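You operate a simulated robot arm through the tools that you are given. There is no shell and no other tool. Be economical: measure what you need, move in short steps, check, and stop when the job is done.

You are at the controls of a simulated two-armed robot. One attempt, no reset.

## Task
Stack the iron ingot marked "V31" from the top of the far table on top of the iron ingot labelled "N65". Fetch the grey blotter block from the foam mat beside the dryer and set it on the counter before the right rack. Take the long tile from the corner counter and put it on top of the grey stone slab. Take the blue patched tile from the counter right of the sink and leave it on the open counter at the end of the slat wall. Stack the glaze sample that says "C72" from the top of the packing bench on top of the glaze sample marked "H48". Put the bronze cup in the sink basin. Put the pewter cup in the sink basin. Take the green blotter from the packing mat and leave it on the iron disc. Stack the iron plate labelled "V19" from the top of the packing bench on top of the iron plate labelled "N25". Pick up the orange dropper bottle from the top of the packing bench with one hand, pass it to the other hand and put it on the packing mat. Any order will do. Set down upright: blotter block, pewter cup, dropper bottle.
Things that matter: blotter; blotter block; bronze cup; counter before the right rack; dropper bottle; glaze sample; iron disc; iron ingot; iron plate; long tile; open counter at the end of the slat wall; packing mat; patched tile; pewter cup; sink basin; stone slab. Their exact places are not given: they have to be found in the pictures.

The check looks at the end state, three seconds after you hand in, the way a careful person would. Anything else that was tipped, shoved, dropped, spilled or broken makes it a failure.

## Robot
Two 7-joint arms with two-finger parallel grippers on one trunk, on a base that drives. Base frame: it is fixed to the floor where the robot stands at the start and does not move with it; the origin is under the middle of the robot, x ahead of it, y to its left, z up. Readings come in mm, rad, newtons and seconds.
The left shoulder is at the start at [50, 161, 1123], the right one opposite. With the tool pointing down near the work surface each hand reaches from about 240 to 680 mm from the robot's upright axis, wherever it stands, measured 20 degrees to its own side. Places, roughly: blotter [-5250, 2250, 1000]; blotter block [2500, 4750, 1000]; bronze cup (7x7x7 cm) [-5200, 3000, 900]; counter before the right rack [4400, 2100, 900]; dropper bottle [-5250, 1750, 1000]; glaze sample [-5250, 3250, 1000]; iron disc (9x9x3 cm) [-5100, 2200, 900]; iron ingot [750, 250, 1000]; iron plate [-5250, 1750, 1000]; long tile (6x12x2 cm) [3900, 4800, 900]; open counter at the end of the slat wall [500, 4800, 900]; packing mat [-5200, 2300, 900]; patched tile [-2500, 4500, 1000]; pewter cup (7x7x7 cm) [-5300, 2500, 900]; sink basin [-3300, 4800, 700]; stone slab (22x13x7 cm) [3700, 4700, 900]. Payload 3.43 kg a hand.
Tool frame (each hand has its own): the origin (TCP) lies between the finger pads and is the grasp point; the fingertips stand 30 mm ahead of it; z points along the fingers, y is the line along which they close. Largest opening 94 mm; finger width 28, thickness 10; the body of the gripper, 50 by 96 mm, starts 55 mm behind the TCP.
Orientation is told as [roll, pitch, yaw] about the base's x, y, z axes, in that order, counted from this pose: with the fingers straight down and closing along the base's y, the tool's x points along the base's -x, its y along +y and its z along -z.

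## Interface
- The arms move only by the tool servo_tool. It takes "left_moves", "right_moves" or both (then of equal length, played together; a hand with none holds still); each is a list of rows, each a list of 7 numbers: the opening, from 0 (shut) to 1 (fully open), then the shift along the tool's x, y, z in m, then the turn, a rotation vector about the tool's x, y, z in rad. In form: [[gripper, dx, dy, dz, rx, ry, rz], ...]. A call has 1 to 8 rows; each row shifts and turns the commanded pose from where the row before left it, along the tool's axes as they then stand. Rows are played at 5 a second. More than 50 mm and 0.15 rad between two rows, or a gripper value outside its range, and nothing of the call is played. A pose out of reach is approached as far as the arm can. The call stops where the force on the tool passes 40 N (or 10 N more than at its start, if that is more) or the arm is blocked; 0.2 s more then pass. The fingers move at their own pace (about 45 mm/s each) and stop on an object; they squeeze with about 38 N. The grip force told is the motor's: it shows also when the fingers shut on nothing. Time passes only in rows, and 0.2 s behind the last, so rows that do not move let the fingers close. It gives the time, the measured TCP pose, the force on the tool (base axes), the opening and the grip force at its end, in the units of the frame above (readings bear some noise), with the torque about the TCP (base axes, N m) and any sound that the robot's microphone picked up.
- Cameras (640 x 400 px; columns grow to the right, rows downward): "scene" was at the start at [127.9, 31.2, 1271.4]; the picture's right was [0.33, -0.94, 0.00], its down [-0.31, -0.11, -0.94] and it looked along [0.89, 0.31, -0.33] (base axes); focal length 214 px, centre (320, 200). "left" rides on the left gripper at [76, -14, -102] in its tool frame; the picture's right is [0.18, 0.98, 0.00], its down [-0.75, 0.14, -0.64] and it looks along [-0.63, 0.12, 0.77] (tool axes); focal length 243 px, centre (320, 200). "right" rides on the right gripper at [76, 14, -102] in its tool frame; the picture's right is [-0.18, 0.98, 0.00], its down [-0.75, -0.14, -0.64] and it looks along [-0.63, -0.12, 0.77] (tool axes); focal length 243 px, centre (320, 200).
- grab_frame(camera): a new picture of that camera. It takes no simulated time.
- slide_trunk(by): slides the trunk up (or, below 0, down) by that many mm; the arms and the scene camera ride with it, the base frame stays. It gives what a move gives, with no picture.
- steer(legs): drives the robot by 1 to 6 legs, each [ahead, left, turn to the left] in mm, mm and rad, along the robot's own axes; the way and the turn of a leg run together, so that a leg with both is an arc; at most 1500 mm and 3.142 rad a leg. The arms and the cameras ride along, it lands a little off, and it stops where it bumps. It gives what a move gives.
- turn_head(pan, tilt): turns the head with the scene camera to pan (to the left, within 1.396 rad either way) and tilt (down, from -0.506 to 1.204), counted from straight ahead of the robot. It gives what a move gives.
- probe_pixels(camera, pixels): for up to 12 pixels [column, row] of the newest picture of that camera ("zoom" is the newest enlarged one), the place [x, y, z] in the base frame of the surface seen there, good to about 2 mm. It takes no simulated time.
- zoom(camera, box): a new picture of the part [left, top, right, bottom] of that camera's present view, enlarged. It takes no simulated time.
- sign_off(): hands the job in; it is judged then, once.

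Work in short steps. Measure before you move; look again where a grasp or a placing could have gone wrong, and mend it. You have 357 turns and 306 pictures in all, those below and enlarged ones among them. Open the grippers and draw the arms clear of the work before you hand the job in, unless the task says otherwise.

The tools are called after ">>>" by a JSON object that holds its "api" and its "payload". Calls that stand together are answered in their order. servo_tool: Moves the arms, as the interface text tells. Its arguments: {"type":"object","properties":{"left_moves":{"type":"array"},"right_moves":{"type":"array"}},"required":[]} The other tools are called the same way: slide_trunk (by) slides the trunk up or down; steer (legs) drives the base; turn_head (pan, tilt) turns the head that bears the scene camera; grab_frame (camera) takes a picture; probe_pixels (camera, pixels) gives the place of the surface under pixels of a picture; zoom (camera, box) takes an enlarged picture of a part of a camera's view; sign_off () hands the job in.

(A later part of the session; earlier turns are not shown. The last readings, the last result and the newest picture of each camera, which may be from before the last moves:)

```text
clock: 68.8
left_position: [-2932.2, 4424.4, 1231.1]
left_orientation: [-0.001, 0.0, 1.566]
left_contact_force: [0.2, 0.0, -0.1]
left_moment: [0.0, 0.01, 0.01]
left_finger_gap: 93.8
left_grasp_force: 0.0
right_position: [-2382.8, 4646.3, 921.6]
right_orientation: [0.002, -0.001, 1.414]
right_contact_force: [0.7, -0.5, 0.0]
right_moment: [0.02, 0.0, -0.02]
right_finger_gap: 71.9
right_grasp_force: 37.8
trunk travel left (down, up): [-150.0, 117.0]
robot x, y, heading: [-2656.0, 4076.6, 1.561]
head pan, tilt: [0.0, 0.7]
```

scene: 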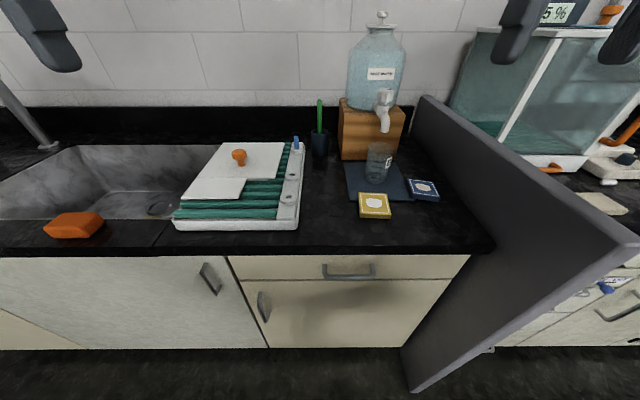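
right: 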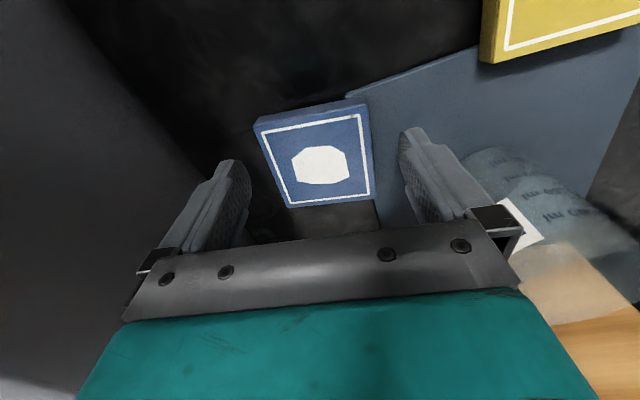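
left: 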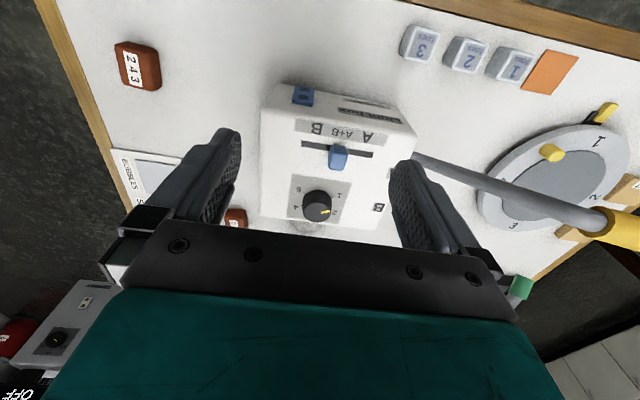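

Grip at 72 mm. Lift straight up to clear the divider and check.

>>> {"api": "servo_tool", "payload": {"right_moves": [[0, 0, 0, -0.03, 0, 0, 0], [0, 0, 0, -0.05, 0, 0, 0], [0, 0, 0, -0.05, 0, 0, 0], [0, 0, 0, -0.05, 0, 0, 0], [0, 0.04, 0, -0.03, 0, 0, 0], [0, 0.05, 0, 0, 0, 0, 0], [0, 0.05, 0, 0, 0, 0, 0], [0, 0.05, 0, 0, 0, 0, 0]]}}

>>> {"api": "grab_frame", "payload": {"camera": "right"}}

>>> {"api": "turn_head", "payload": {"pan": 0.75, "tilt": 0.6}}

>>> {"api": "grab_frame", "payload": {"camera": "scene"}}

```text
clock: 70.5
left_position: [-2932.5, 4423.7, 1232.8]
left_orientation: [0.001, -0.002, 1.566]
left_contact_force: [0.3, 0.8, 0.1]
left_moment: [0.0, 0.02, -0.02]
left_finger_gap: 94.2
left_grasp_force: 0.0
right_position: [-2412.9, 4456.7, 1135.2]
right_orientation: [0.002, -0.001, 1.413]
right_contact_force: [0.5, -0.1, -1.4]
right_moment: [0.02, -0.01, 0.01]
right_finger_gap: 71.6
right_grasp_force: 37.9
trunk travel left (down, up): [-150.0, 117.0]
robot x, y, heading: [-2653.4, 4076.1, 1.569]
head pan, tilt: [0.0, 0.7]
```

```text
273 pictures are left
```

right: 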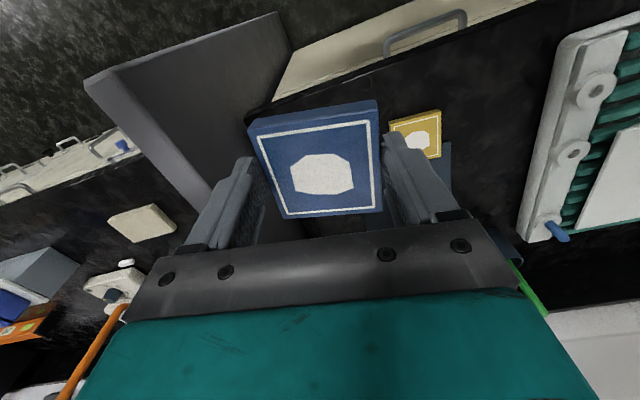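

```text
clock: 71.7
left_position: [-2932.3, 4425.8, 1231.0]
left_orientation: [0.0, -0.001, 1.565]
left_contact_force: [0.5, -1.2, -0.9]
left_moment: [-0.01, -0.01, 0.0]
left_finger_gap: 93.8
left_grasp_force: 0.0
right_position: [-2412.7, 4458.4, 1135.3]
right_orientation: [0.001, -0.002, 1.414]
right_contact_force: [-0.1, 0.3, -1.4]
right_moment: [0.0, 0.01, 0.01]
right_finger_gap: 71.7
right_grasp_force: 38.0
trunk travel left (down, up): [-150.0, 117.0]
robot x, y, heading: [-2652.2, 4078.7, 1.558]
head pan, tilt: [0.75, 0.6]
```

```text
272 pictures are left
```

scene: 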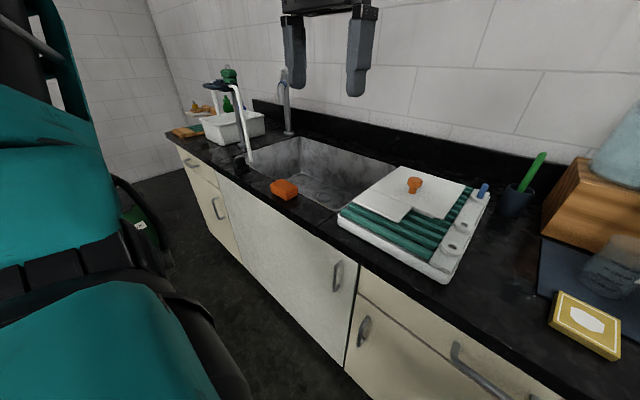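

Tile is held. Back off and drive right to face the counter at the end of the slat wall (x≈450).

>>> {"api": "steer", "payload": {"legs": [[-350, 0, 0], [0, -1500, 0], [0, -1500, 0]]}}

>>> {"api": "turn_head", "payload": {"pan": -0.3, "tilt": 0.5}}

>>> {"api": "grab_frame", "payload": {"camera": "scene"}}

```text
clock: 88.0
left_position: [74.5, 4037.0, 1231.0]
left_orientation: [0.001, -0.002, 1.547]
left_contact_force: [0.3, -0.3, 0.1]
left_moment: [-0.01, -0.03, 0.0]
left_finger_gap: 94.1
left_grasp_force: 0.1
right_position: [594.0, 4060.0, 1134.3]
right_orientation: [0.002, -0.003, 1.396]
right_contact_force: [-0.6, 0.9, -2.2]
right_moment: [0.03, 0.02, 0.02]
right_finger_gap: 71.7
right_grasp_force: 37.6
trunk travel left (down, up): [-150.0, 117.0]
robot x, y, heading: [344.0, 3680.9, 1.543]
head pan, tilt: [0.75, 0.6]
```

```text
clock: 89.3
left_position: [74.0, 4037.2, 1230.6]
left_orientation: [-0.001, 0.0, 1.545]
left_contact_force: [0.0, 1.0, 0.0]
left_moment: [0.02, 0.01, -0.01]
left_finger_gap: 94.2
left_grasp_force: 0.1
right_position: [593.7, 4060.9, 1134.7]
right_orientation: [0.002, -0.002, 1.398]
right_contact_force: [0.5, -0.6, -2.0]
right_moment: [-0.04, 0.02, 0.0]
right_finger_gap: 71.9
right_grasp_force: 38.2
trunk travel left (down, up): [-150.0, 117.0]
robot x, y, heading: [343.5, 3680.3, 1.541]
head pan, tilt: [-0.3, 0.499]
```

```text
271 pictures are left
```

scene: 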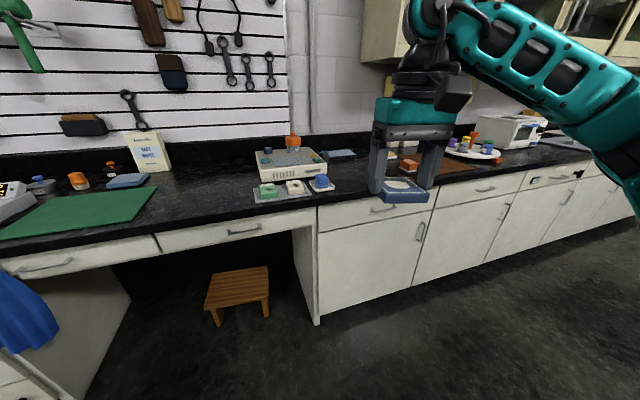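

I probe candidate open areas: (215,190), (365,175), the slat wall end and nearby objects.

>>> {"api": "probe_pixels", "payload": {"camera": "scene", "pixels": [[215, 190], [355, 175], [285, 130], [262, 172], [152, 195], [340, 190], [440, 170], [150, 155], [305, 175], [255, 195], [340, 155], [220, 170]]}}

>>> {"api": "zoom", "payload": {"camera": "scene", "box": [120, 110, 440, 240]}}

```text
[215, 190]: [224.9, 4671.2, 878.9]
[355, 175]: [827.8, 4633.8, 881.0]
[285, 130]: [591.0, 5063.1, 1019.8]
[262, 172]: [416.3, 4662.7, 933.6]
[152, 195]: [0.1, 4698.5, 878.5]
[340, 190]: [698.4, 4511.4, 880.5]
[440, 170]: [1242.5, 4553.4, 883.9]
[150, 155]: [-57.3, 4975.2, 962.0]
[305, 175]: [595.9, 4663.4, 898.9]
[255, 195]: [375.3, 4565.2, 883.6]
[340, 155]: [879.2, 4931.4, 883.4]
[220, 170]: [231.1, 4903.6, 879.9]
```

```text
2.00 times, centred on (280, 175) of scene
```

zoom: 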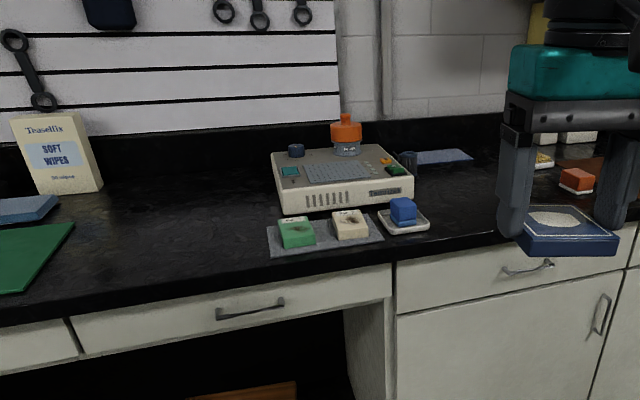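

The spot given (500,4800) falls near the device. I drive closer for a better look at the open areas on both sides.

>>> {"api": "steer", "payload": {"legs": [[0, -150, 0.025], [430, 0, 0]]}}

>>> {"api": "turn_head", "payload": {"pan": 0.2, "tilt": 0.65}}

>>> {"api": "grab_frame", "payload": {"camera": "scene"}}

>>> {"api": "turn_head", "payload": {"pan": -0.7, "tilt": 0.5}}

>>> {"api": "grab_frame", "payload": {"camera": "scene"}}

```text
clock: 92.9
left_position: [218.4, 4459.1, 1231.9]
left_orientation: [0.0, -0.002, 1.561]
left_contact_force: [-0.3, -0.1, -0.8]
left_moment: [-0.02, 0.03, 0.01]
left_finger_gap: 93.7
left_grasp_force: 0.1
right_position: [738.3, 4490.4, 1135.0]
right_orientation: [0.002, -0.002, 1.412]
right_contact_force: [-0.2, 0.0, -1.8]
right_moment: [0.01, 0.02, -0.04]
right_finger_gap: 71.6
right_grasp_force: 37.7
trunk travel left (down, up): [-150.0, 117.0]
robot x, y, heading: [494.3, 4106.2, 1.562]
head pan, tilt: [-0.3, 0.499]
```

```text
clock: 93.8
left_position: [219.2, 4459.4, 1231.6]
left_orientation: [-0.001, -0.001, 1.56]
left_contact_force: [0.0, 0.7, 0.2]
left_moment: [-0.01, -0.02, -0.03]
left_finger_gap: 94.0
left_grasp_force: 0.0
right_position: [739.5, 4489.9, 1135.3]
right_orientation: [0.003, -0.001, 1.413]
right_contact_force: [-1.0, -0.3, -1.5]
right_moment: [-0.04, 0.01, 0.02]
right_finger_gap: 71.6
right_grasp_force: 38.2
trunk travel left (down, up): [-150.0, 117.0]
robot x, y, heading: [497.6, 4113.2, 1.563]
head pan, tilt: [0.201, 0.649]
```

```text
269 pictures are left
```

scene: 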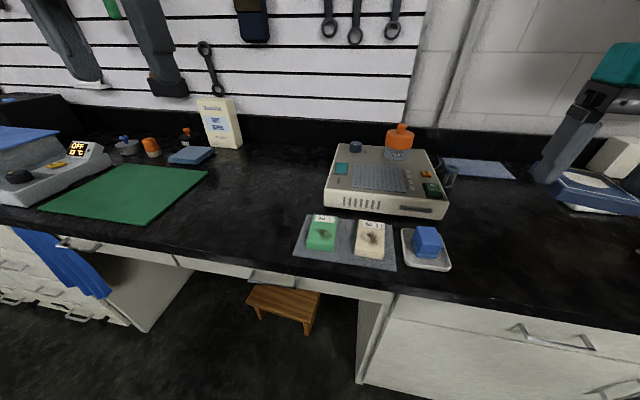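

```text
clock: 95.0
left_position: [219.9, 4459.7, 1231.7]
left_orientation: [-0.001, -0.001, 1.56]
left_contact_force: [-0.5, 0.7, 0.7]
left_moment: [0.0, 0.03, 0.0]
left_finger_gap: 94.0
left_grasp_force: 0.3
right_position: [737.9, 4490.6, 1134.8]
right_orientation: [0.003, -0.001, 1.411]
right_contact_force: [-0.6, 0.3, -2.1]
right_moment: [0.01, -0.02, 0.02]
right_finger_gap: 71.9
right_grasp_force: 38.1
trunk travel left (down, up): [-150.0, 117.0]
robot x, y, heading: [494.2, 4107.9, 1.559]
head pan, tilt: [-0.7, 0.499]
```

```text
268 pictures are left
```

scene: 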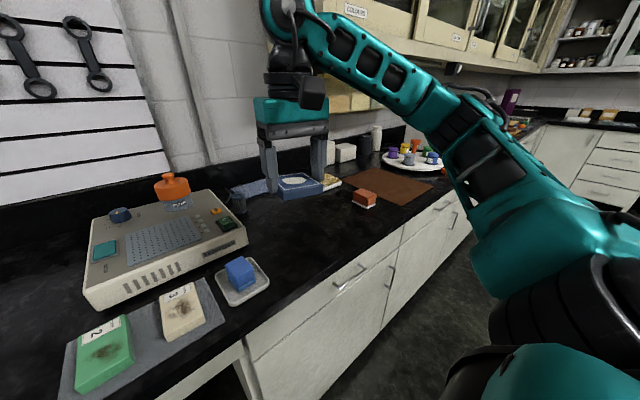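

Before choosing I want to calibrate how exact the rough places are: look right toward the slab (3700,4700) and dryer (2500,4750).

>>> {"api": "turn_head", "payload": {"pan": -1.15, "tilt": 0.25}}

>>> {"api": "grab_frame", "payload": {"camera": "scene"}}

>>> {"api": "turn_head", "payload": {"pan": 0.0, "tilt": 0.8}}

>>> {"api": "grab_frame", "payload": {"camera": "scene"}}

```text
clock: 95.9
left_position: [219.7, 4458.8, 1230.4]
left_orientation: [0.0, 0.0, 1.559]
left_contact_force: [0.7, -0.1, -0.1]
left_moment: [0.03, 0.0, 0.0]
left_finger_gap: 93.8
left_grasp_force: 0.0
right_position: [739.2, 4490.4, 1134.9]
right_orientation: [0.001, -0.003, 1.41]
right_contact_force: [-0.2, 0.0, -2.5]
right_moment: [-0.02, 0.0, -0.02]
right_finger_gap: 72.0
right_grasp_force: 38.2
trunk travel left (down, up): [-150.0, 117.0]
robot x, y, heading: [494.0, 4111.2, 1.563]
head pan, tilt: [-1.15, 0.25]
```

```text
267 pictures are left
```

scene: 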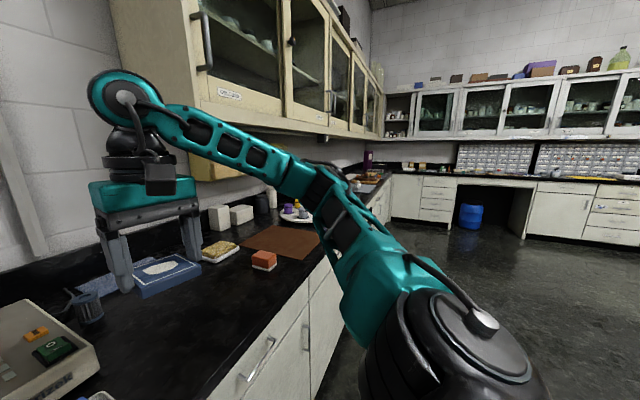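

```text
clock: 97.3
left_position: [217.9, 4458.4, 1232.1]
left_orientation: [0.001, 0.0, 1.561]
left_contact_force: [0.2, -0.1, -1.1]
left_moment: [-0.02, 0.04, -0.02]
left_finger_gap: 93.9
left_grasp_force: 0.1
right_position: [739.4, 4490.2, 1135.1]
right_orientation: [0.0, -0.001, 1.414]
right_contact_force: [-0.1, 0.3, -2.0]
right_moment: [-0.01, 0.0, 0.01]
right_finger_gap: 71.8
right_grasp_force: 37.8
trunk travel left (down, up): [-150.0, 117.0]
robot x, y, heading: [493.6, 4106.2, 1.561]
head pan, tilt: [0.0, 0.799]
```

```text
266 pictures are left
```

scene: 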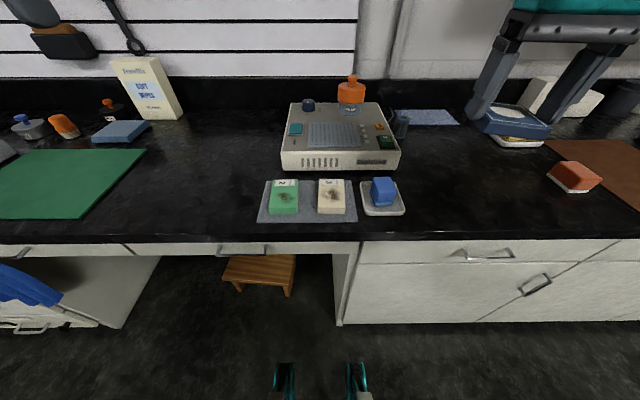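

The return trip passes here anyway, so I keep the tile in the right hand and go to the dryer first, calibrating on the way.

>>> {"api": "steer", "payload": {"legs": [[-350, 0, 0], [0, -1500, 0.01], [0, -450, 0]]}}

>>> {"api": "turn_head", "payload": {"pan": 0.0, "tilt": 0.5}}

>>> {"api": "grab_frame", "payload": {"camera": "scene"}}

>>> {"api": "turn_head", "payload": {"pan": -1.0, "tilt": 0.35}}

>>> {"api": "grab_frame", "payload": {"camera": "scene"}}

```text
clock: 108.9
left_position: [2155.1, 4083.4, 1231.9]
left_orientation: [0.0, 0.001, 1.57]
left_contact_force: [0.7, 0.3, 0.0]
left_moment: [0.03, -0.01, 0.01]
left_finger_gap: 94.3
left_grasp_force: 0.0
right_position: [2674.8, 4118.7, 1133.9]
right_orientation: [0.002, -0.002, 1.422]
right_contact_force: [-0.6, 0.6, -1.7]
right_moment: [-0.04, 0.0, 0.02]
right_finger_gap: 71.7
right_grasp_force: 37.7
trunk travel left (down, up): [-150.0, 117.0]
robot x, y, heading: [2436.7, 3731.0, 1.571]
head pan, tilt: [0.0, 0.799]
```

```text
clock: 109.7
left_position: [2154.4, 4083.3, 1231.3]
left_orientation: [-0.001, 0.0, 1.569]
left_contact_force: [-0.5, -0.4, 0.3]
left_moment: [0.01, 0.01, -0.02]
left_finger_gap: 94.2
left_grasp_force: 0.1
right_position: [2673.6, 4118.7, 1135.2]
right_orientation: [0.002, -0.004, 1.42]
right_contact_force: [0.2, 0.2, -1.4]
right_moment: [0.0, 0.01, 0.01]
right_finger_gap: 71.6
right_grasp_force: 38.0
trunk travel left (down, up): [-150.0, 117.0]
robot x, y, heading: [2432.6, 3736.0, 1.566]
head pan, tilt: [0.0, 0.499]
```

```text
265 pictures are left
```

scene: 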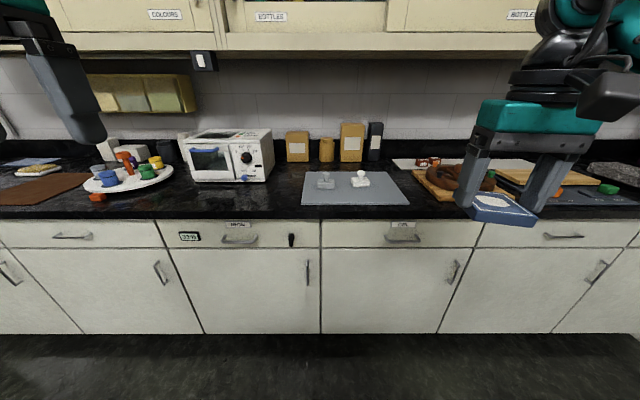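

```text
clock: 111.0
left_position: [2154.9, 4084.4, 1231.4]
left_orientation: [0.0, 0.0, 1.569]
left_contact_force: [0.8, -0.1, 0.7]
left_moment: [-0.01, -0.03, 0.0]
left_finger_gap: 94.2
left_grasp_force: 0.1
right_position: [2674.8, 4119.7, 1133.8]
right_orientation: [0.001, 0.0, 1.42]
right_contact_force: [0.1, 0.4, -1.3]
right_moment: [-0.03, 0.03, -0.02]
right_finger_gap: 71.6
right_grasp_force: 38.0
trunk travel left (down, up): [-150.0, 117.0]
robot x, y, heading: [2436.2, 3735.9, 1.573]
head pan, tilt: [-1.0, 0.351]
```

```text
264 pictures are left
```

scene: 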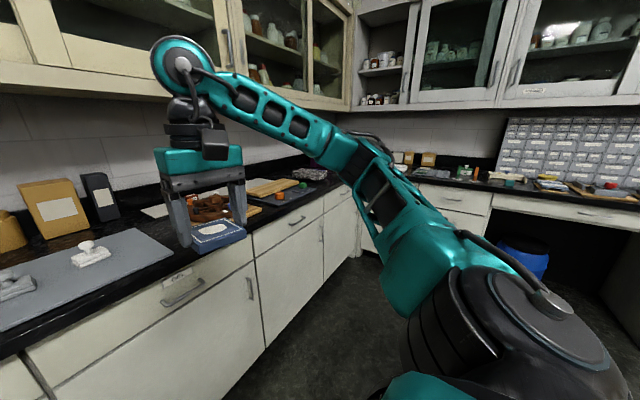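

The grey foam mat at (355,188) holds two rocker blotters: grey at (325,181) and white at (360,179). Drive closer (ahead 400) and inspect.

>>> {"api": "steer", "payload": {"legs": [[410, -60, 0]]}}

>>> {"api": "turn_head", "payload": {"pan": 0.0, "tilt": 0.7}}

>>> {"api": "grab_frame", "payload": {"camera": "scene"}}

>>> {"api": "turn_head", "payload": {"pan": -0.8, "tilt": 0.4}}

>>> {"api": "grab_frame", "payload": {"camera": "scene"}}

```text
clock: 113.5
left_position: [2214.9, 4493.8, 1232.6]
left_orientation: [0.0, 0.001, 1.568]
left_contact_force: [0.0, -1.2, -0.7]
left_moment: [0.03, -0.01, 0.01]
left_finger_gap: 93.8
left_grasp_force: 0.0
right_position: [2735.0, 4527.9, 1134.1]
right_orientation: [0.003, -0.004, 1.419]
right_contact_force: [1.0, 1.2, -1.4]
right_moment: [0.0, 0.01, 0.03]
right_finger_gap: 71.7
right_grasp_force: 38.2
trunk travel left (down, up): [-150.0, 117.0]
robot x, y, heading: [2497.9, 4142.2, 1.568]
head pan, tilt: [-1.0, 0.351]
```

```text
clock: 114.8
left_position: [2214.8, 4492.3, 1231.3]
left_orientation: [-0.001, -0.001, 1.568]
left_contact_force: [0.0, -0.1, -0.2]
left_moment: [-0.02, -0.05, -0.03]
left_finger_gap: 94.0
left_grasp_force: 0.0
right_position: [2734.4, 4526.9, 1134.7]
right_orientation: [0.003, -0.002, 1.418]
right_contact_force: [-0.3, -0.1, -1.6]
right_moment: [0.02, 0.02, -0.03]
right_finger_gap: 71.7
right_grasp_force: 38.3
trunk travel left (down, up): [-150.0, 117.0]
robot x, y, heading: [2493.9, 4149.6, 1.57]
head pan, tilt: [0.0, 0.7]
```

```text
263 pictures are left
```

scene: 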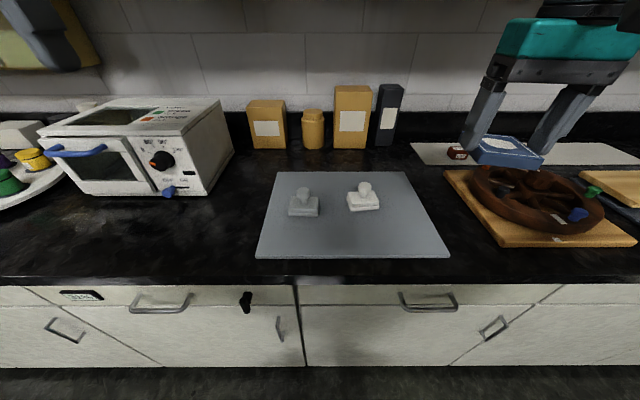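

```text
clock: 115.9
left_position: [2215.3, 4492.6, 1231.7]
left_orientation: [0.001, 0.0, 1.569]
left_contact_force: [-0.8, -0.5, 0.7]
left_moment: [-0.02, -0.02, 0.01]
left_finger_gap: 93.9
left_grasp_force: 0.1
right_position: [2735.0, 4528.1, 1133.7]
right_orientation: [0.002, -0.003, 1.418]
right_contact_force: [0.1, 0.0, -0.9]
right_moment: [0.0, 0.01, -0.02]
right_finger_gap: 71.5
right_grasp_force: 38.5
trunk travel left (down, up): [-150.0, 117.0]
robot x, y, heading: [2494.6, 4143.0, 1.569]
head pan, tilt: [-0.799, 0.4]
```

```text
262 pictures are left
```

scene: 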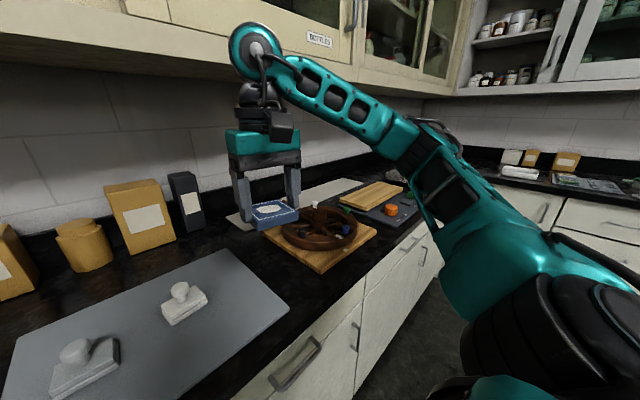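

I turn the head back and enlarge the blotters.

>>> {"api": "turn_head", "payload": {"pan": 0.0, "tilt": 0.7}}

>>> {"api": "zoom", "payload": {"camera": "scene", "box": [270, 170, 400, 250]}}

>>> {"api": "probe_pixels", "payload": {"camera": "zoom", "pixels": [[165, 90], [165, 115], [105, 140], [95, 180], [95, 212], [235, 212], [240, 180], [220, 130], [230, 145], [165, 195], [475, 70], [300, 250]]}}

```text
clock: 117.0
left_position: [2215.1, 4492.2, 1232.0]
left_orientation: [0.001, -0.001, 1.57]
left_contact_force: [-1.2, -0.2, -0.3]
left_moment: [0.02, -0.02, 0.0]
left_finger_gap: 93.8
left_grasp_force: 0.0
right_position: [2734.1, 4527.5, 1134.2]
right_orientation: [0.002, -0.001, 1.418]
right_contact_force: [-0.8, 0.0, -1.6]
right_moment: [-0.04, -0.03, 0.0]
right_finger_gap: 71.6
right_grasp_force: 38.2
trunk travel left (down, up): [-150.0, 117.0]
robot x, y, heading: [2495.1, 4142.5, 1.568]
head pan, tilt: [0.0, 0.7]
```

```text
4.92 times, centred on (335, 210) of scene
```

zoom: 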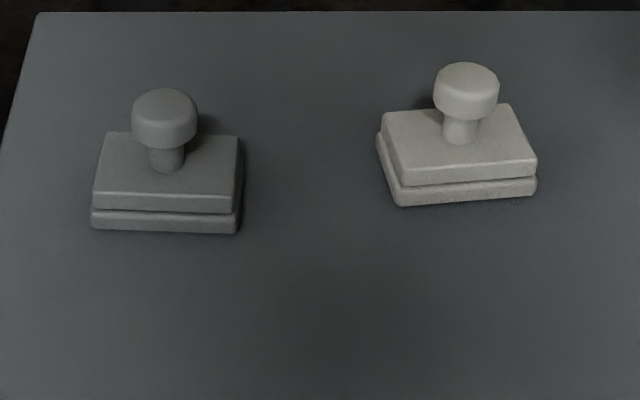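

```text
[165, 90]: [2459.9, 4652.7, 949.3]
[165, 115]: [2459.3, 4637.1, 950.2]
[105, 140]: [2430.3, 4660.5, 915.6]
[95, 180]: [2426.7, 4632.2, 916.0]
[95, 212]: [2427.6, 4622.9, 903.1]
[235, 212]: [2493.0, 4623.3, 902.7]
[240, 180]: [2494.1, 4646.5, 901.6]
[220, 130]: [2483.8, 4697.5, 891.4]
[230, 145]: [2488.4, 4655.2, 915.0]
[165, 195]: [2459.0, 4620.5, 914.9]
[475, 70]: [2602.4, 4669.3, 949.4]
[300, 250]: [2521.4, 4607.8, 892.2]
```

Grey block: base x 2426–2494, y≈4619–4667, top z 916, knob to 950. I bring the left hand over (2460,4643), to grip the base along x.

>>> {"api": "servo_tool", "payload": {"left_moves": [[1, -0.0252, -0.0408, 0, 0, 0, 0], [1, -0.0252, -0.0408, 0, 0, 0, 0], [1, -0.0252, -0.0408, 0, 0, 0, 0], [1, -0.0252, -0.0408, 0, 0, 0, 0], [1, -0.0252, -0.0408, 0, 0, 0, 0], [1, -0.0252, -0.0408, 0, 0, 0, 0], [1, 0, 0, 0.05, 0, 0, 0], [1, 0, 0, 0.05, 0, 0, 0]]}}

>>> {"api": "grab_frame", "payload": {"camera": "left"}}

```text
clock: 118.8
left_position: [2341.2, 4570.7, 1096.8]
left_orientation: [0.0, -0.002, 1.569]
left_contact_force: [-0.3, -0.8, 0.6]
left_moment: [0.02, 0.02, -0.01]
left_finger_gap: 94.0
left_grasp_force: 0.0
left hand out of reach, approached as far as the arm can: row 3, 4, 5, 6
right_position: [2734.7, 4528.0, 1133.2]
right_orientation: [0.002, -0.001, 1.419]
right_contact_force: [0.0, 0.2, -1.2]
right_moment: [-0.02, -0.01, -0.01]
right_finger_gap: 71.9
right_grasp_force: 38.3
trunk travel left (down, up): [-150.0, 117.0]
robot x, y, heading: [2495.6, 4143.3, 1.572]
head pan, tilt: [0.0, 0.7]
```

```text
260 pictures are left
```

left: 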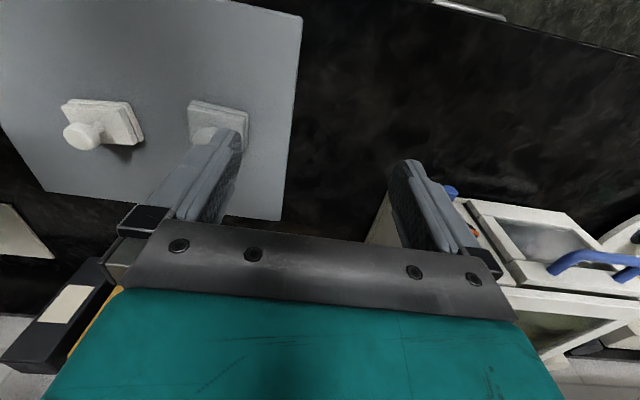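

At 1232 high the reach was short; now lower, I continue to (2460,4643).

>>> {"api": "servo_tool", "payload": {"left_moves": [[1, -0.024, -0.0397, 0, 0, 0, 0], [1, -0.024, -0.0397, 0, 0, 0, 0], [1, -0.024, -0.0397, 0, 0, 0, 0], [1, 0, 0, 0.05, 0, 0, 0]]}}

>>> {"api": "grab_frame", "payload": {"camera": "left"}}

```text
clock: 119.8
left_position: [2368.2, 4580.4, 1052.0]
left_orientation: [-0.002, -0.002, 1.57]
left_contact_force: [0.0, -0.4, 0.2]
left_moment: [0.03, -0.03, 0.0]
left_finger_gap: 94.0
left_grasp_force: 0.0
left hand out of reach, approached as far as the arm can: row 1, 2, 3
right_position: [2733.9, 4527.8, 1133.8]
right_orientation: [0.001, -0.002, 1.419]
right_contact_force: [0.1, 1.3, -1.5]
right_moment: [-0.02, 0.0, 0.0]
right_finger_gap: 71.6
right_grasp_force: 38.3
trunk travel left (down, up): [-150.0, 117.0]
robot x, y, heading: [2496.8, 4147.0, 1.57]
head pan, tilt: [0.0, 0.7]
```

```text
259 pictures are left
```

left: 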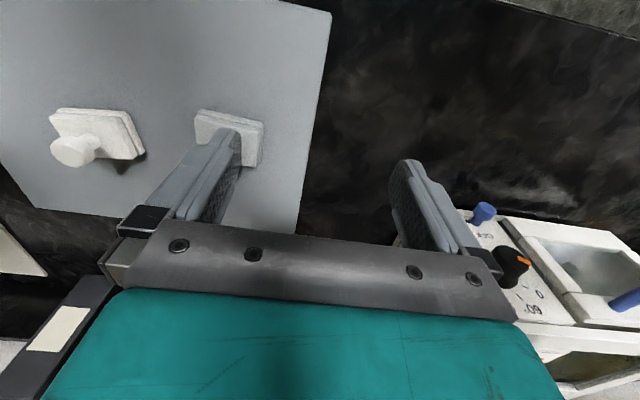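

The left arm stops short here (not by distance), so I shift the base right 150 mm to put the block in the left hand's natural sector.

>>> {"api": "steer", "payload": {"legs": [[0, -150, 0]]}}

>>> {"api": "servo_tool", "payload": {"left_moves": [[1, -0.03, 0, 0, 0, 0, 0], [1, -0.03, 0, 0, 0, 0, 0]]}}

>>> {"api": "grab_frame", "payload": {"camera": "left"}}

```text
clock: 121.2
left_position: [2519.2, 4578.9, 1051.6]
left_orientation: [0.0, -0.002, 1.57]
left_contact_force: [0.5, -0.1, -0.1]
left_moment: [0.02, 0.03, -0.01]
left_finger_gap: 94.1
left_grasp_force: 0.1
right_position: [2884.4, 4528.2, 1135.3]
right_orientation: [0.002, -0.003, 1.421]
right_contact_force: [-0.7, -0.1, -2.4]
right_moment: [-0.02, 0.04, 0.01]
right_finger_gap: 71.7
right_grasp_force: 37.9
trunk travel left (down, up): [-150.0, 117.0]
robot x, y, heading: [2644.1, 4141.0, 1.572]
head pan, tilt: [0.0, 0.7]
```

```text
clock: 121.8
left_position: [2497.7, 4623.7, 1050.0]
left_orientation: [0.0, -0.002, 1.571]
left_contact_force: [0.6, -0.5, -0.1]
left_moment: [-0.03, 0.03, 0.0]
left_finger_gap: 94.0
left_grasp_force: 0.0
left hand out of reach, approached as far as the arm can: row 1, 2
right_position: [2884.1, 4527.2, 1134.0]
right_orientation: [0.001, -0.003, 1.42]
right_contact_force: [-0.2, -0.3, -1.3]
right_moment: [-0.01, -0.02, 0.02]
right_finger_gap: 71.8
right_grasp_force: 38.0
trunk travel left (down, up): [-150.0, 117.0]
robot x, y, heading: [2643.3, 4143.3, 1.564]
head pan, tilt: [0.0, 0.7]
```

```text
258 pictures are left
```

left: 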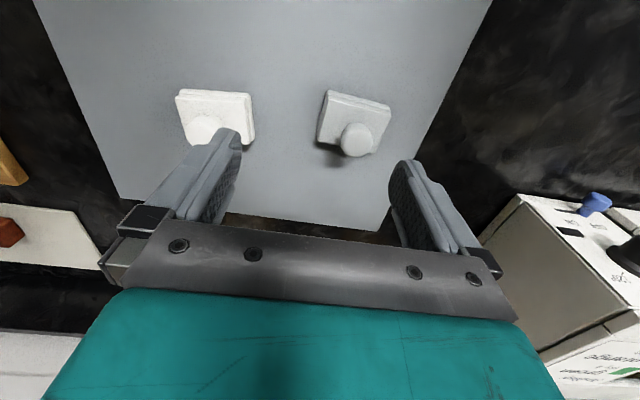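

The hand slid along a limit near 17° left; the block is now at 20°, so go: to (2460,4643) and down to z≈960.

>>> {"api": "servo_tool", "payload": {"left_moves": [[1, -0.01, 0.019, 0, 0, 0, 0], [1, -0.009, 0.019, 0, 0, 0, 0], [1, 0, 0, 0.03, 0, 0, 0], [1, 0, 0, 0.03, 0, 0, 0], [1, 0, 0, 0.03, 0, 0, 0]]}}

>>> {"api": "grab_frame", "payload": {"camera": "left"}}

```text
clock: 123.0
left_position: [2458.5, 4643.6, 959.8]
left_orientation: [-0.002, 0.0, 1.569]
left_contact_force: [0.4, 0.0, -0.4]
left_moment: [0.0, 0.03, -0.02]
left_finger_gap: 94.1
left_grasp_force: 0.1
right_position: [2884.4, 4527.1, 1134.2]
right_orientation: [0.002, -0.003, 1.421]
right_contact_force: [0.0, 0.3, -2.1]
right_moment: [-0.02, 0.06, -0.02]
right_finger_gap: 71.5
right_grasp_force: 38.1
trunk travel left (down, up): [-150.0, 117.0]
robot x, y, heading: [2647.5, 4142.4, 1.571]
head pan, tilt: [0.0, 0.7]
```

```text
257 pictures are left
```

left: 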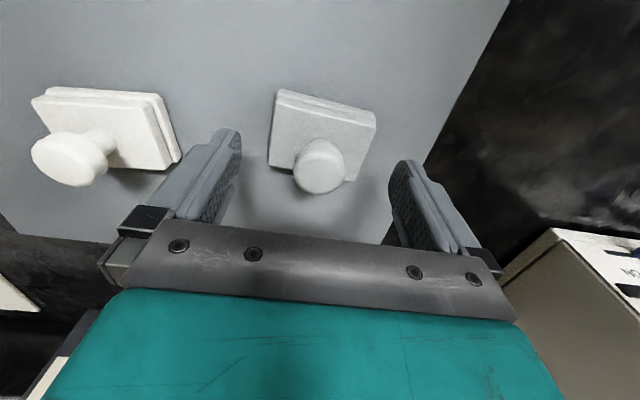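

Centred. Down 34 mm and close on the base.

>>> {"api": "servo_tool", "payload": {"left_moves": [[1, 0, 0, 0.034, 0, 0, 0], [0, 0, 0, 0, 0, 0, 0], [0, 0, 0, 0, 0, 0, 0], [0, 0, 0, 0, 0, 0, 0], [0, 0, 0, 0, 0, 0, 0]]}}

>>> {"api": "servo_tool", "payload": {"left_moves": [[0, 0, 0, -0.05, 0, 0, 0], [0, 0, 0, -0.05, 0, 0, 0], [0, 0, 0, -0.05, 0, 0, 0], [0, 0.02, 0, -0.04, 0, 0, 0], [0, 0.05, 0, 0, 0, 0, 0], [0, 0.05, 0, 0, 0, 0, 0]]}}

>>> {"api": "grab_frame", "payload": {"camera": "left"}}

```text
clock: 124.2
left_position: [2457.2, 4642.0, 927.7]
left_orientation: [-0.002, -0.002, 1.571]
left_contact_force: [1.1, 0.0, 0.4]
left_moment: [0.02, -0.04, -0.03]
left_finger_gap: 69.8
left_grasp_force: 37.6
left hand out of reach, approached as far as the arm can: row 1
right_position: [2884.2, 4528.2, 1134.1]
right_orientation: [0.002, -0.002, 1.42]
right_contact_force: [-0.5, -0.4, -1.4]
right_moment: [0.03, -0.01, -0.01]
right_finger_gap: 71.7
right_grasp_force: 38.6
trunk travel left (down, up): [-150.0, 117.0]
robot x, y, heading: [2647.1, 4143.0, 1.569]
head pan, tilt: [0.0, 0.7]
```

```text
clock: 125.6
left_position: [2457.4, 4520.5, 1117.5]
left_orientation: [0.002, -0.001, 1.571]
left_contact_force: [0.1, 0.0, -0.8]
left_moment: [0.0, -0.02, -0.02]
left_finger_gap: 69.8
left_grasp_force: 38.0
right_position: [2884.3, 4526.2, 1134.8]
right_orientation: [0.003, -0.002, 1.421]
right_contact_force: [0.6, -0.1, -0.6]
right_moment: [0.01, 0.01, -0.01]
right_finger_gap: 71.6
right_grasp_force: 38.1
trunk travel left (down, up): [-150.0, 117.0]
robot x, y, heading: [2646.4, 4138.9, 1.566]
head pan, tilt: [0.0, 0.7]
```

```text
256 pictures are left
```

left: 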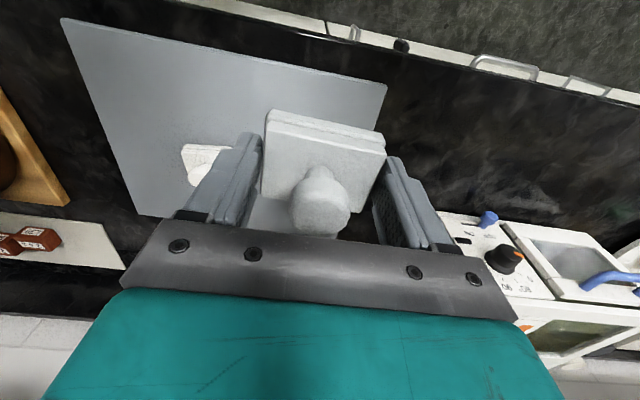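

Both items are held. Back off, turn right to heading 0 and look east.

>>> {"api": "steer", "payload": {"legs": [[-520, 0, 0], [0, 0, -1.57]]}}

>>> {"api": "turn_head", "payload": {"pan": -0.4, "tilt": 0.3}}

>>> {"api": "grab_frame", "payload": {"camera": "scene"}}

>>> {"api": "turn_head", "payload": {"pan": 0.35, "tilt": 0.35}}

>>> {"api": "grab_frame", "payload": {"camera": "scene"}}

```text
clock: 132.5
left_position: [3023.8, 3793.0, 1116.8]
left_orientation: [0.001, 0.0, -0.029]
left_contact_force: [0.0, -0.3, -0.8]
left_moment: [0.0, 0.01, 0.0]
left_finger_gap: 68.6
left_grasp_force: 38.3
right_position: [3018.1, 3365.9, 1134.9]
right_orientation: [0.002, -0.003, -0.178]
right_contact_force: [0.2, 0.4, -2.1]
right_moment: [0.0, 0.0, 0.0]
right_finger_gap: 71.6
right_grasp_force: 38.2
trunk travel left (down, up): [-150.0, 117.0]
robot x, y, heading: [2637.8, 3616.8, -0.029]
head pan, tilt: [0.0, 0.7]
```

```text
clock: 133.4
left_position: [3024.2, 3794.0, 1117.2]
left_orientation: [-0.001, 0.002, -0.029]
left_contact_force: [0.3, 0.4, -0.3]
left_moment: [0.0, 0.03, 0.03]
left_finger_gap: 69.1
left_grasp_force: 38.1
right_position: [3018.0, 3366.1, 1134.1]
right_orientation: [0.003, 0.001, -0.18]
right_contact_force: [-0.9, 0.0, -1.7]
right_moment: [0.0, 0.0, 0.01]
right_finger_gap: 71.8
right_grasp_force: 38.5
trunk travel left (down, up): [-150.0, 117.0]
robot x, y, heading: [2640.3, 3617.4, -0.032]
head pan, tilt: [-0.4, 0.3]
```

```text
255 pictures are left
```

scene: 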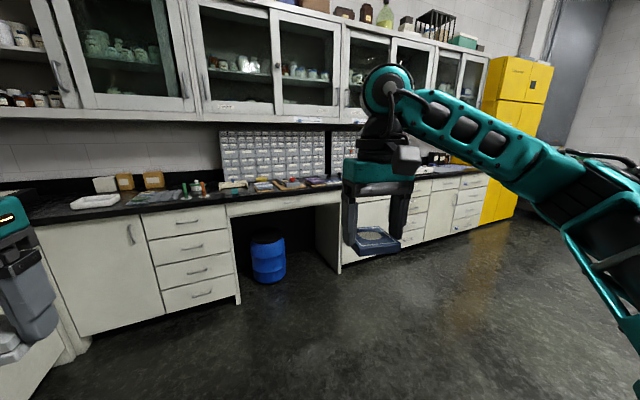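

```text
clock: 134.5
left_position: [3024.8, 3793.5, 1118.0]
left_orientation: [0.002, -0.001, -0.029]
left_contact_force: [0.1, 0.5, -1.4]
left_moment: [-0.03, 0.02, -0.03]
left_finger_gap: 68.8
left_grasp_force: 38.4
right_position: [3017.6, 3367.2, 1134.4]
right_orientation: [0.001, -0.002, -0.181]
right_contact_force: [-0.4, 0.6, -1.1]
right_moment: [-0.01, -0.03, -0.01]
right_finger_gap: 71.6
right_grasp_force: 37.8
trunk travel left (down, up): [-150.0, 117.0]
robot x, y, heading: [2636.8, 3616.8, -0.028]
head pan, tilt: [0.351, 0.351]
```

```text
254 pictures are left
```

scene: 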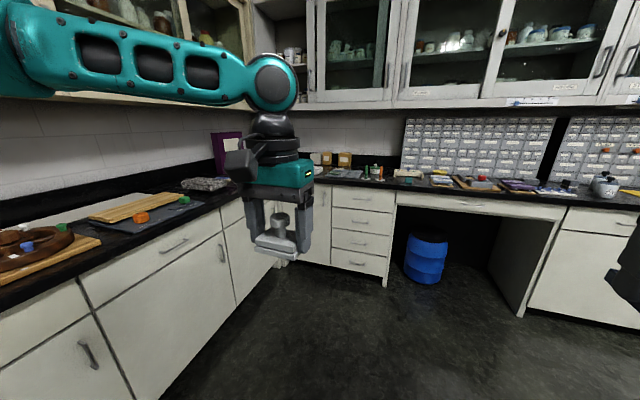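

I probe the east counter's front and racks, then drive there.

>>> {"api": "probe_pixels", "payload": {"camera": "scene", "pixels": [[360, 205], [480, 206], [600, 210], [560, 150], [405, 160], [570, 280], [205, 184], [490, 150], [240, 195]]}}

>>> {"api": "steer", "payload": {"legs": [[500, 0, 0.03], [0, -1500, 0]]}}

>>> {"api": "turn_head", "payload": {"pan": 0.0, "tilt": 0.4}}

>>> {"api": "grab_frame", "payload": {"camera": "scene"}}

```text
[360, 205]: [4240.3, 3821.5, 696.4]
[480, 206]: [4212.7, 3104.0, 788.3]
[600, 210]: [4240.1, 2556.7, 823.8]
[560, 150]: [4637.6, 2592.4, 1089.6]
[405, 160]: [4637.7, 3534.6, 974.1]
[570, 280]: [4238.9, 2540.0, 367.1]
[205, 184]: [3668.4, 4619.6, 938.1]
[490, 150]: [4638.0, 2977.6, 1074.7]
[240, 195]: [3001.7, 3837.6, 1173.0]
```

```text
clock: 144.4
left_position: [3514.3, 2296.8, 1117.1]
left_orientation: [0.0, 0.001, -0.018]
left_contact_force: [0.4, -0.3, -1.7]
left_moment: [-0.05, 0.0, -0.01]
left_finger_gap: 69.1
left_grasp_force: 37.7
right_position: [3512.4, 1869.7, 1133.5]
right_orientation: [0.002, -0.001, -0.168]
right_contact_force: [0.3, 0.2, -2.3]
right_moment: [-0.01, 0.01, -0.02]
right_finger_gap: 71.6
right_grasp_force: 37.9
trunk travel left (down, up): [-150.0, 117.0]
robot x, y, heading: [3129.9, 2117.0, -0.017]
head pan, tilt: [0.351, 0.351]
```

```text
clock: 145.3
left_position: [3513.9, 2296.9, 1117.9]
left_orientation: [0.0, 0.0, -0.017]
left_contact_force: [0.1, -0.2, -1.0]
left_moment: [-0.02, -0.02, -0.01]
left_finger_gap: 69.2
left_grasp_force: 38.3
right_position: [3512.8, 1870.4, 1133.6]
right_orientation: [0.0, -0.001, -0.166]
right_contact_force: [-0.6, 0.7, -1.6]
right_moment: [-0.01, 0.01, 0.01]
right_finger_gap: 71.6
right_grasp_force: 38.0
trunk travel left (down, up): [-150.0, 117.0]
robot x, y, heading: [3132.7, 2115.2, -0.015]
head pan, tilt: [0.0, 0.4]
```

```text
253 pictures are left
```

scene: 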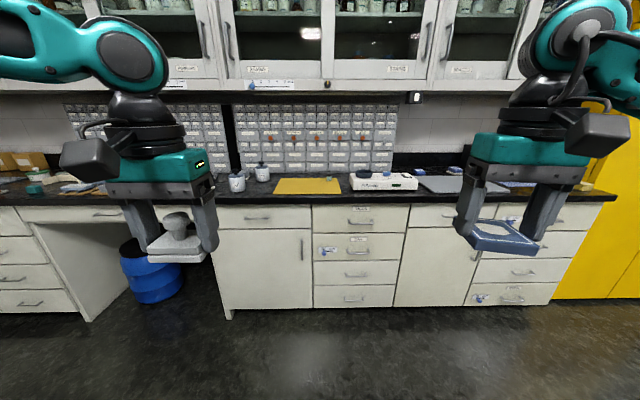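

The right rack spans columns 233–397. I drive closer (700 mm) and look down at the counter.

>>> {"api": "steer", "payload": {"legs": [[700, 0, 0.016]]}}

>>> {"api": "turn_head", "payload": {"pan": 0.0, "tilt": 0.6}}

>>> {"api": "grab_frame", "payload": {"camera": "scene"}}

```text
clock: 149.1
left_position: [4215.4, 2291.5, 1116.8]
left_orientation: [-0.001, 0.001, -0.007]
left_contact_force: [0.5, -0.4, -0.3]
left_moment: [-0.03, 0.01, 0.0]
left_finger_gap: 69.0
left_grasp_force: 37.8
right_position: [4218.6, 1864.6, 1133.8]
right_orientation: [-0.001, -0.002, -0.157]
right_contact_force: [-0.3, 0.3, -1.4]
right_moment: [0.0, 0.05, -0.01]
right_finger_gap: 71.5
right_grasp_force: 37.8
trunk travel left (down, up): [-150.0, 117.0]
robot x, y, heading: [3833.2, 2109.3, -0.008]
head pan, tilt: [0.0, 0.4]
```

```text
clock: 149.8
left_position: [4214.4, 2292.0, 1118.0]
left_orientation: [-0.001, -0.002, -0.009]
left_contact_force: [1.2, 0.2, -0.4]
left_moment: [0.01, 0.01, -0.02]
left_finger_gap: 68.9
left_grasp_force: 38.4
right_position: [4219.1, 1865.4, 1134.9]
right_orientation: [-0.001, -0.001, -0.158]
right_contact_force: [0.4, 0.7, -1.7]
right_moment: [-0.02, 0.0, 0.02]
right_finger_gap: 71.5
right_grasp_force: 37.9
trunk travel left (down, up): [-150.0, 117.0]
robot x, y, heading: [3836.9, 2106.3, -0.005]
head pan, tilt: [0.0, 0.6]
```

```text
252 pictures are left
```

scene: 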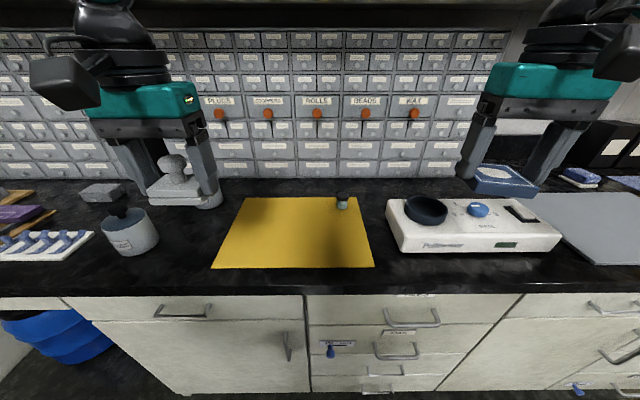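

I probe the mat, cup, strip edges and free spots near (195,230) and (385,260).

>>> {"api": "probe_pixels", "payload": {"camera": "scene", "pixels": [[212, 266], [373, 266], [243, 198], [360, 198], [195, 230], [157, 240], [385, 200], [398, 252], [382, 275], [130, 225], [190, 200], [320, 285]]}}

>>> {"api": "probe_pixels", "payload": {"camera": "scene", "pixels": [[12, 165], [505, 60], [186, 60], [230, 185], [340, 200], [345, 180], [200, 262]]}}

```text
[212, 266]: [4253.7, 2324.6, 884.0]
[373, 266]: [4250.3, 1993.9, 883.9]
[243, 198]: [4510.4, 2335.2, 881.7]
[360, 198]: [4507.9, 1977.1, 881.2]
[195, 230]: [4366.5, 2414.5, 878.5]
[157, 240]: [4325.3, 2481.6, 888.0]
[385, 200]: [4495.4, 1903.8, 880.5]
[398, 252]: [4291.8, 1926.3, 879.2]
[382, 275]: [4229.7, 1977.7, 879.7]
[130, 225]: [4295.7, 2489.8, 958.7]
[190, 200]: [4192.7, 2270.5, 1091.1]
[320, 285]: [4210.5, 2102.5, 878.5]
```

```text
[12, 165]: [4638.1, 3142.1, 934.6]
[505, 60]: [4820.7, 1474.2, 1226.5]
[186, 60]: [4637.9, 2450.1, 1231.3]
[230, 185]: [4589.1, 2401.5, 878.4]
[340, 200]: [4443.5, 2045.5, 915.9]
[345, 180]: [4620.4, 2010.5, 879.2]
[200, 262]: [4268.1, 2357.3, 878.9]
```

The rack is centred near y≈2150; the only bare counter near its middle is the strip behind the yellow mat (x 4510–4638). I check the wall cabinet's lower edge and the rack knobs for clearance.

>>> {"api": "turn_head", "payload": {"pan": 0.0, "tilt": 0.2}}

>>> {"api": "grab_frame", "payload": {"camera": "scene"}}

>>> {"api": "probe_pixels", "payload": {"camera": "scene", "pixels": [[320, 100], [320, 118], [318, 202], [268, 202], [320, 240], [180, 268], [320, 60], [250, 118], [320, 128]]}}

```text
clock: 150.7
left_position: [4215.4, 2290.3, 1117.4]
left_orientation: [0.0, -0.001, -0.007]
left_contact_force: [-0.9, -0.1, -0.3]
left_moment: [0.01, 0.02, -0.03]
left_finger_gap: 69.0
left_grasp_force: 37.8
right_position: [4216.9, 1865.1, 1134.7]
right_orientation: [0.001, -0.002, -0.158]
right_contact_force: [0.6, -0.5, -1.8]
right_moment: [0.01, 0.02, -0.01]
right_finger_gap: 71.5
right_grasp_force: 37.8
trunk travel left (down, up): [-150.0, 117.0]
robot x, y, heading: [3835.4, 2103.2, -0.009]
head pan, tilt: [0.0, 0.201]
```

```text
251 pictures are left
```

scene: 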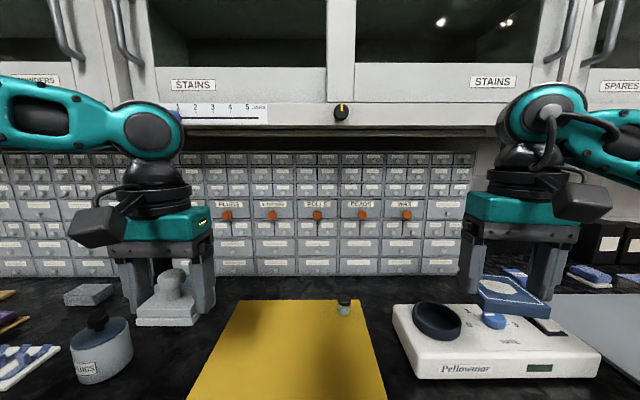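

```text
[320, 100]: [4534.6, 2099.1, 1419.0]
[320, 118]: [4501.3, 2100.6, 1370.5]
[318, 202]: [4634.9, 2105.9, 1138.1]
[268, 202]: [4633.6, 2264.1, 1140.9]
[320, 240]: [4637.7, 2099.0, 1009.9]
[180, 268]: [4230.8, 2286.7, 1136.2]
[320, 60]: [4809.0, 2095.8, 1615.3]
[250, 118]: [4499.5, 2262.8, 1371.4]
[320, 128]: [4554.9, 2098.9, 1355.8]
```

Cabinet underside is at 1355, rack face at 4638 – clear if I approach low. I shift the base right 200 and ahead 70 so the left hand has the strip in its sector.

>>> {"api": "steer", "payload": {"legs": [[0, -200, 0.008], [70, 0, 0]]}}

>>> {"api": "turn_head", "payload": {"pan": 0.15, "tilt": 0.5}}

>>> {"api": "grab_frame", "payload": {"camera": "scene"}}

```text
clock: 152.9
left_position: [4283.0, 2097.2, 1117.7]
left_orientation: [0.001, 0.0, 0.002]
left_contact_force: [-0.8, 0.3, -1.4]
left_moment: [0.0, 0.05, 0.01]
left_finger_gap: 68.9
left_grasp_force: 38.0
right_position: [4289.8, 1669.6, 1134.0]
right_orientation: [-0.001, 0.0, -0.148]
right_contact_force: [0.5, -0.5, -1.9]
right_moment: [-0.04, 0.06, 0.0]
right_finger_gap: 71.7
right_grasp_force: 38.3
trunk travel left (down, up): [-150.0, 117.0]
robot x, y, heading: [3908.3, 1907.4, -0.001]
head pan, tilt: [0.0, 0.201]
```

```text
clock: 153.7
left_position: [4282.5, 2096.3, 1116.6]
left_orientation: [0.0, 0.001, 0.001]
left_contact_force: [-0.3, -1.0, -0.5]
left_moment: [0.04, 0.0, 0.0]
left_finger_gap: 68.8
left_grasp_force: 37.7
right_position: [4289.1, 1668.6, 1133.7]
right_orientation: [-0.002, -0.002, -0.149]
right_contact_force: [0.7, -0.6, -1.5]
right_moment: [-0.01, 0.0, 0.05]
right_finger_gap: 71.5
right_grasp_force: 38.0
trunk travel left (down, up): [-150.0, 117.0]
robot x, y, heading: [3903.0, 1913.0, 0.004]
head pan, tilt: [0.15, 0.499]
```

```text
250 pictures are left
```

scene: 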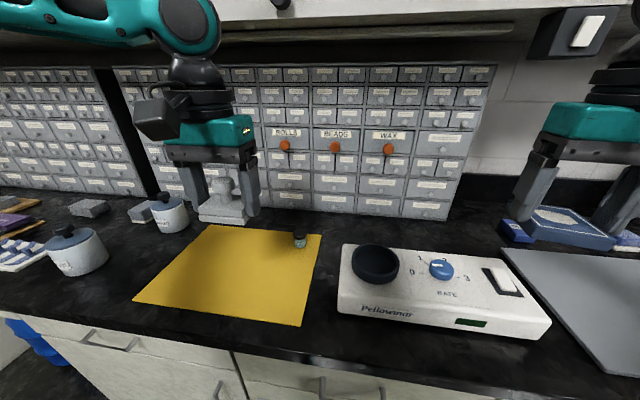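

Lower the left hand to ~990, then go forward over the mat toward (4545,2120), passing left of the little bottle.

>>> {"api": "servo_tool", "payload": {"left_moves": [[0, 0, 0.012, 0.042, 0, 0, 0], [0, 0, 0.012, 0.042, 0, 0, 0], [0, 0, 0, 0.043, 0, 0, 0], [0, -0.045, 0, 0, 0, 0, 0], [0, -0.045, 0, 0, 0, 0, 0], [0, -0.045, 0, 0, 0, 0, 0], [0, -0.045, 0, 0, 0, 0, 0], [0, -0.045, 0, 0, 0, 0, 0]]}}

>>> {"api": "grab_frame", "payload": {"camera": "scene"}}

```text
clock: 155.5
left_position: [4458.9, 2149.4, 996.8]
left_orientation: [0.0, -0.003, 0.001]
left_contact_force: [0.6, -0.2, -2.1]
left_moment: [0.02, 0.0, 0.01]
left_finger_gap: 69.0
left_grasp_force: 37.9
left hand out of reach, approached as far as the arm can: row 7, 8
right_position: [4289.6, 1669.6, 1133.4]
right_orientation: [0.002, -0.002, -0.149]
right_contact_force: [0.1, 0.3, -1.7]
right_moment: [0.01, 0.02, -0.01]
right_finger_gap: 71.8
right_grasp_force: 37.2
trunk travel left (down, up): [-150.0, 117.0]
robot x, y, heading: [3906.3, 1909.0, -0.001]
head pan, tilt: [0.15, 0.499]
```

```text
249 pictures are left
```

scene: 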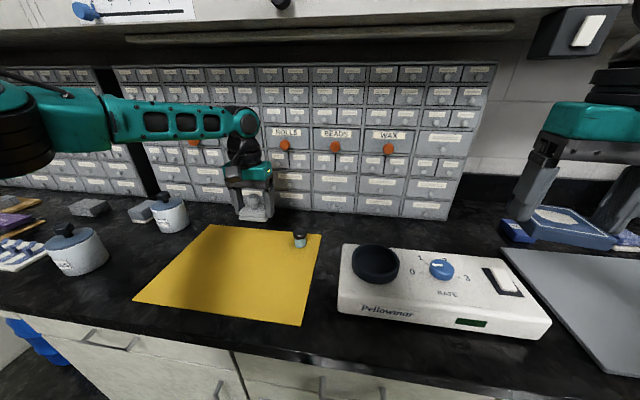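

Reach is limited at this height; I try lowering slightly while moving forward.

>>> {"api": "servo_tool", "payload": {"left_moves": [[0, -0.03, 0, 0.03, 0, 0, 0], [0, -0.035, 0, 0.01, 0, 0, 0], [0, -0.025, 0, 0, 0, 0, 0]]}}

```text
clock: 156.3
left_position: [4470.7, 2183.3, 972.9]
left_orientation: [-0.002, -0.002, 0.002]
left_contact_force: [0.4, 0.1, -0.1]
left_moment: [0.0, 0.0, 0.01]
left_finger_gap: 68.9
left_grasp_force: 38.2
left hand out of reach, approached as far as the arm can: row 1, 2, 3
right_position: [4289.1, 1670.6, 1134.6]
right_orientation: [-0.001, -0.003, -0.149]
right_contact_force: [-0.7, 0.5, -2.2]
right_moment: [0.03, 0.02, -0.01]
right_finger_gap: 71.7
right_grasp_force: 37.7
trunk travel left (down, up): [-150.0, 117.0]
robot x, y, heading: [3904.9, 1913.3, -0.0]
head pan, tilt: [0.15, 0.499]
```

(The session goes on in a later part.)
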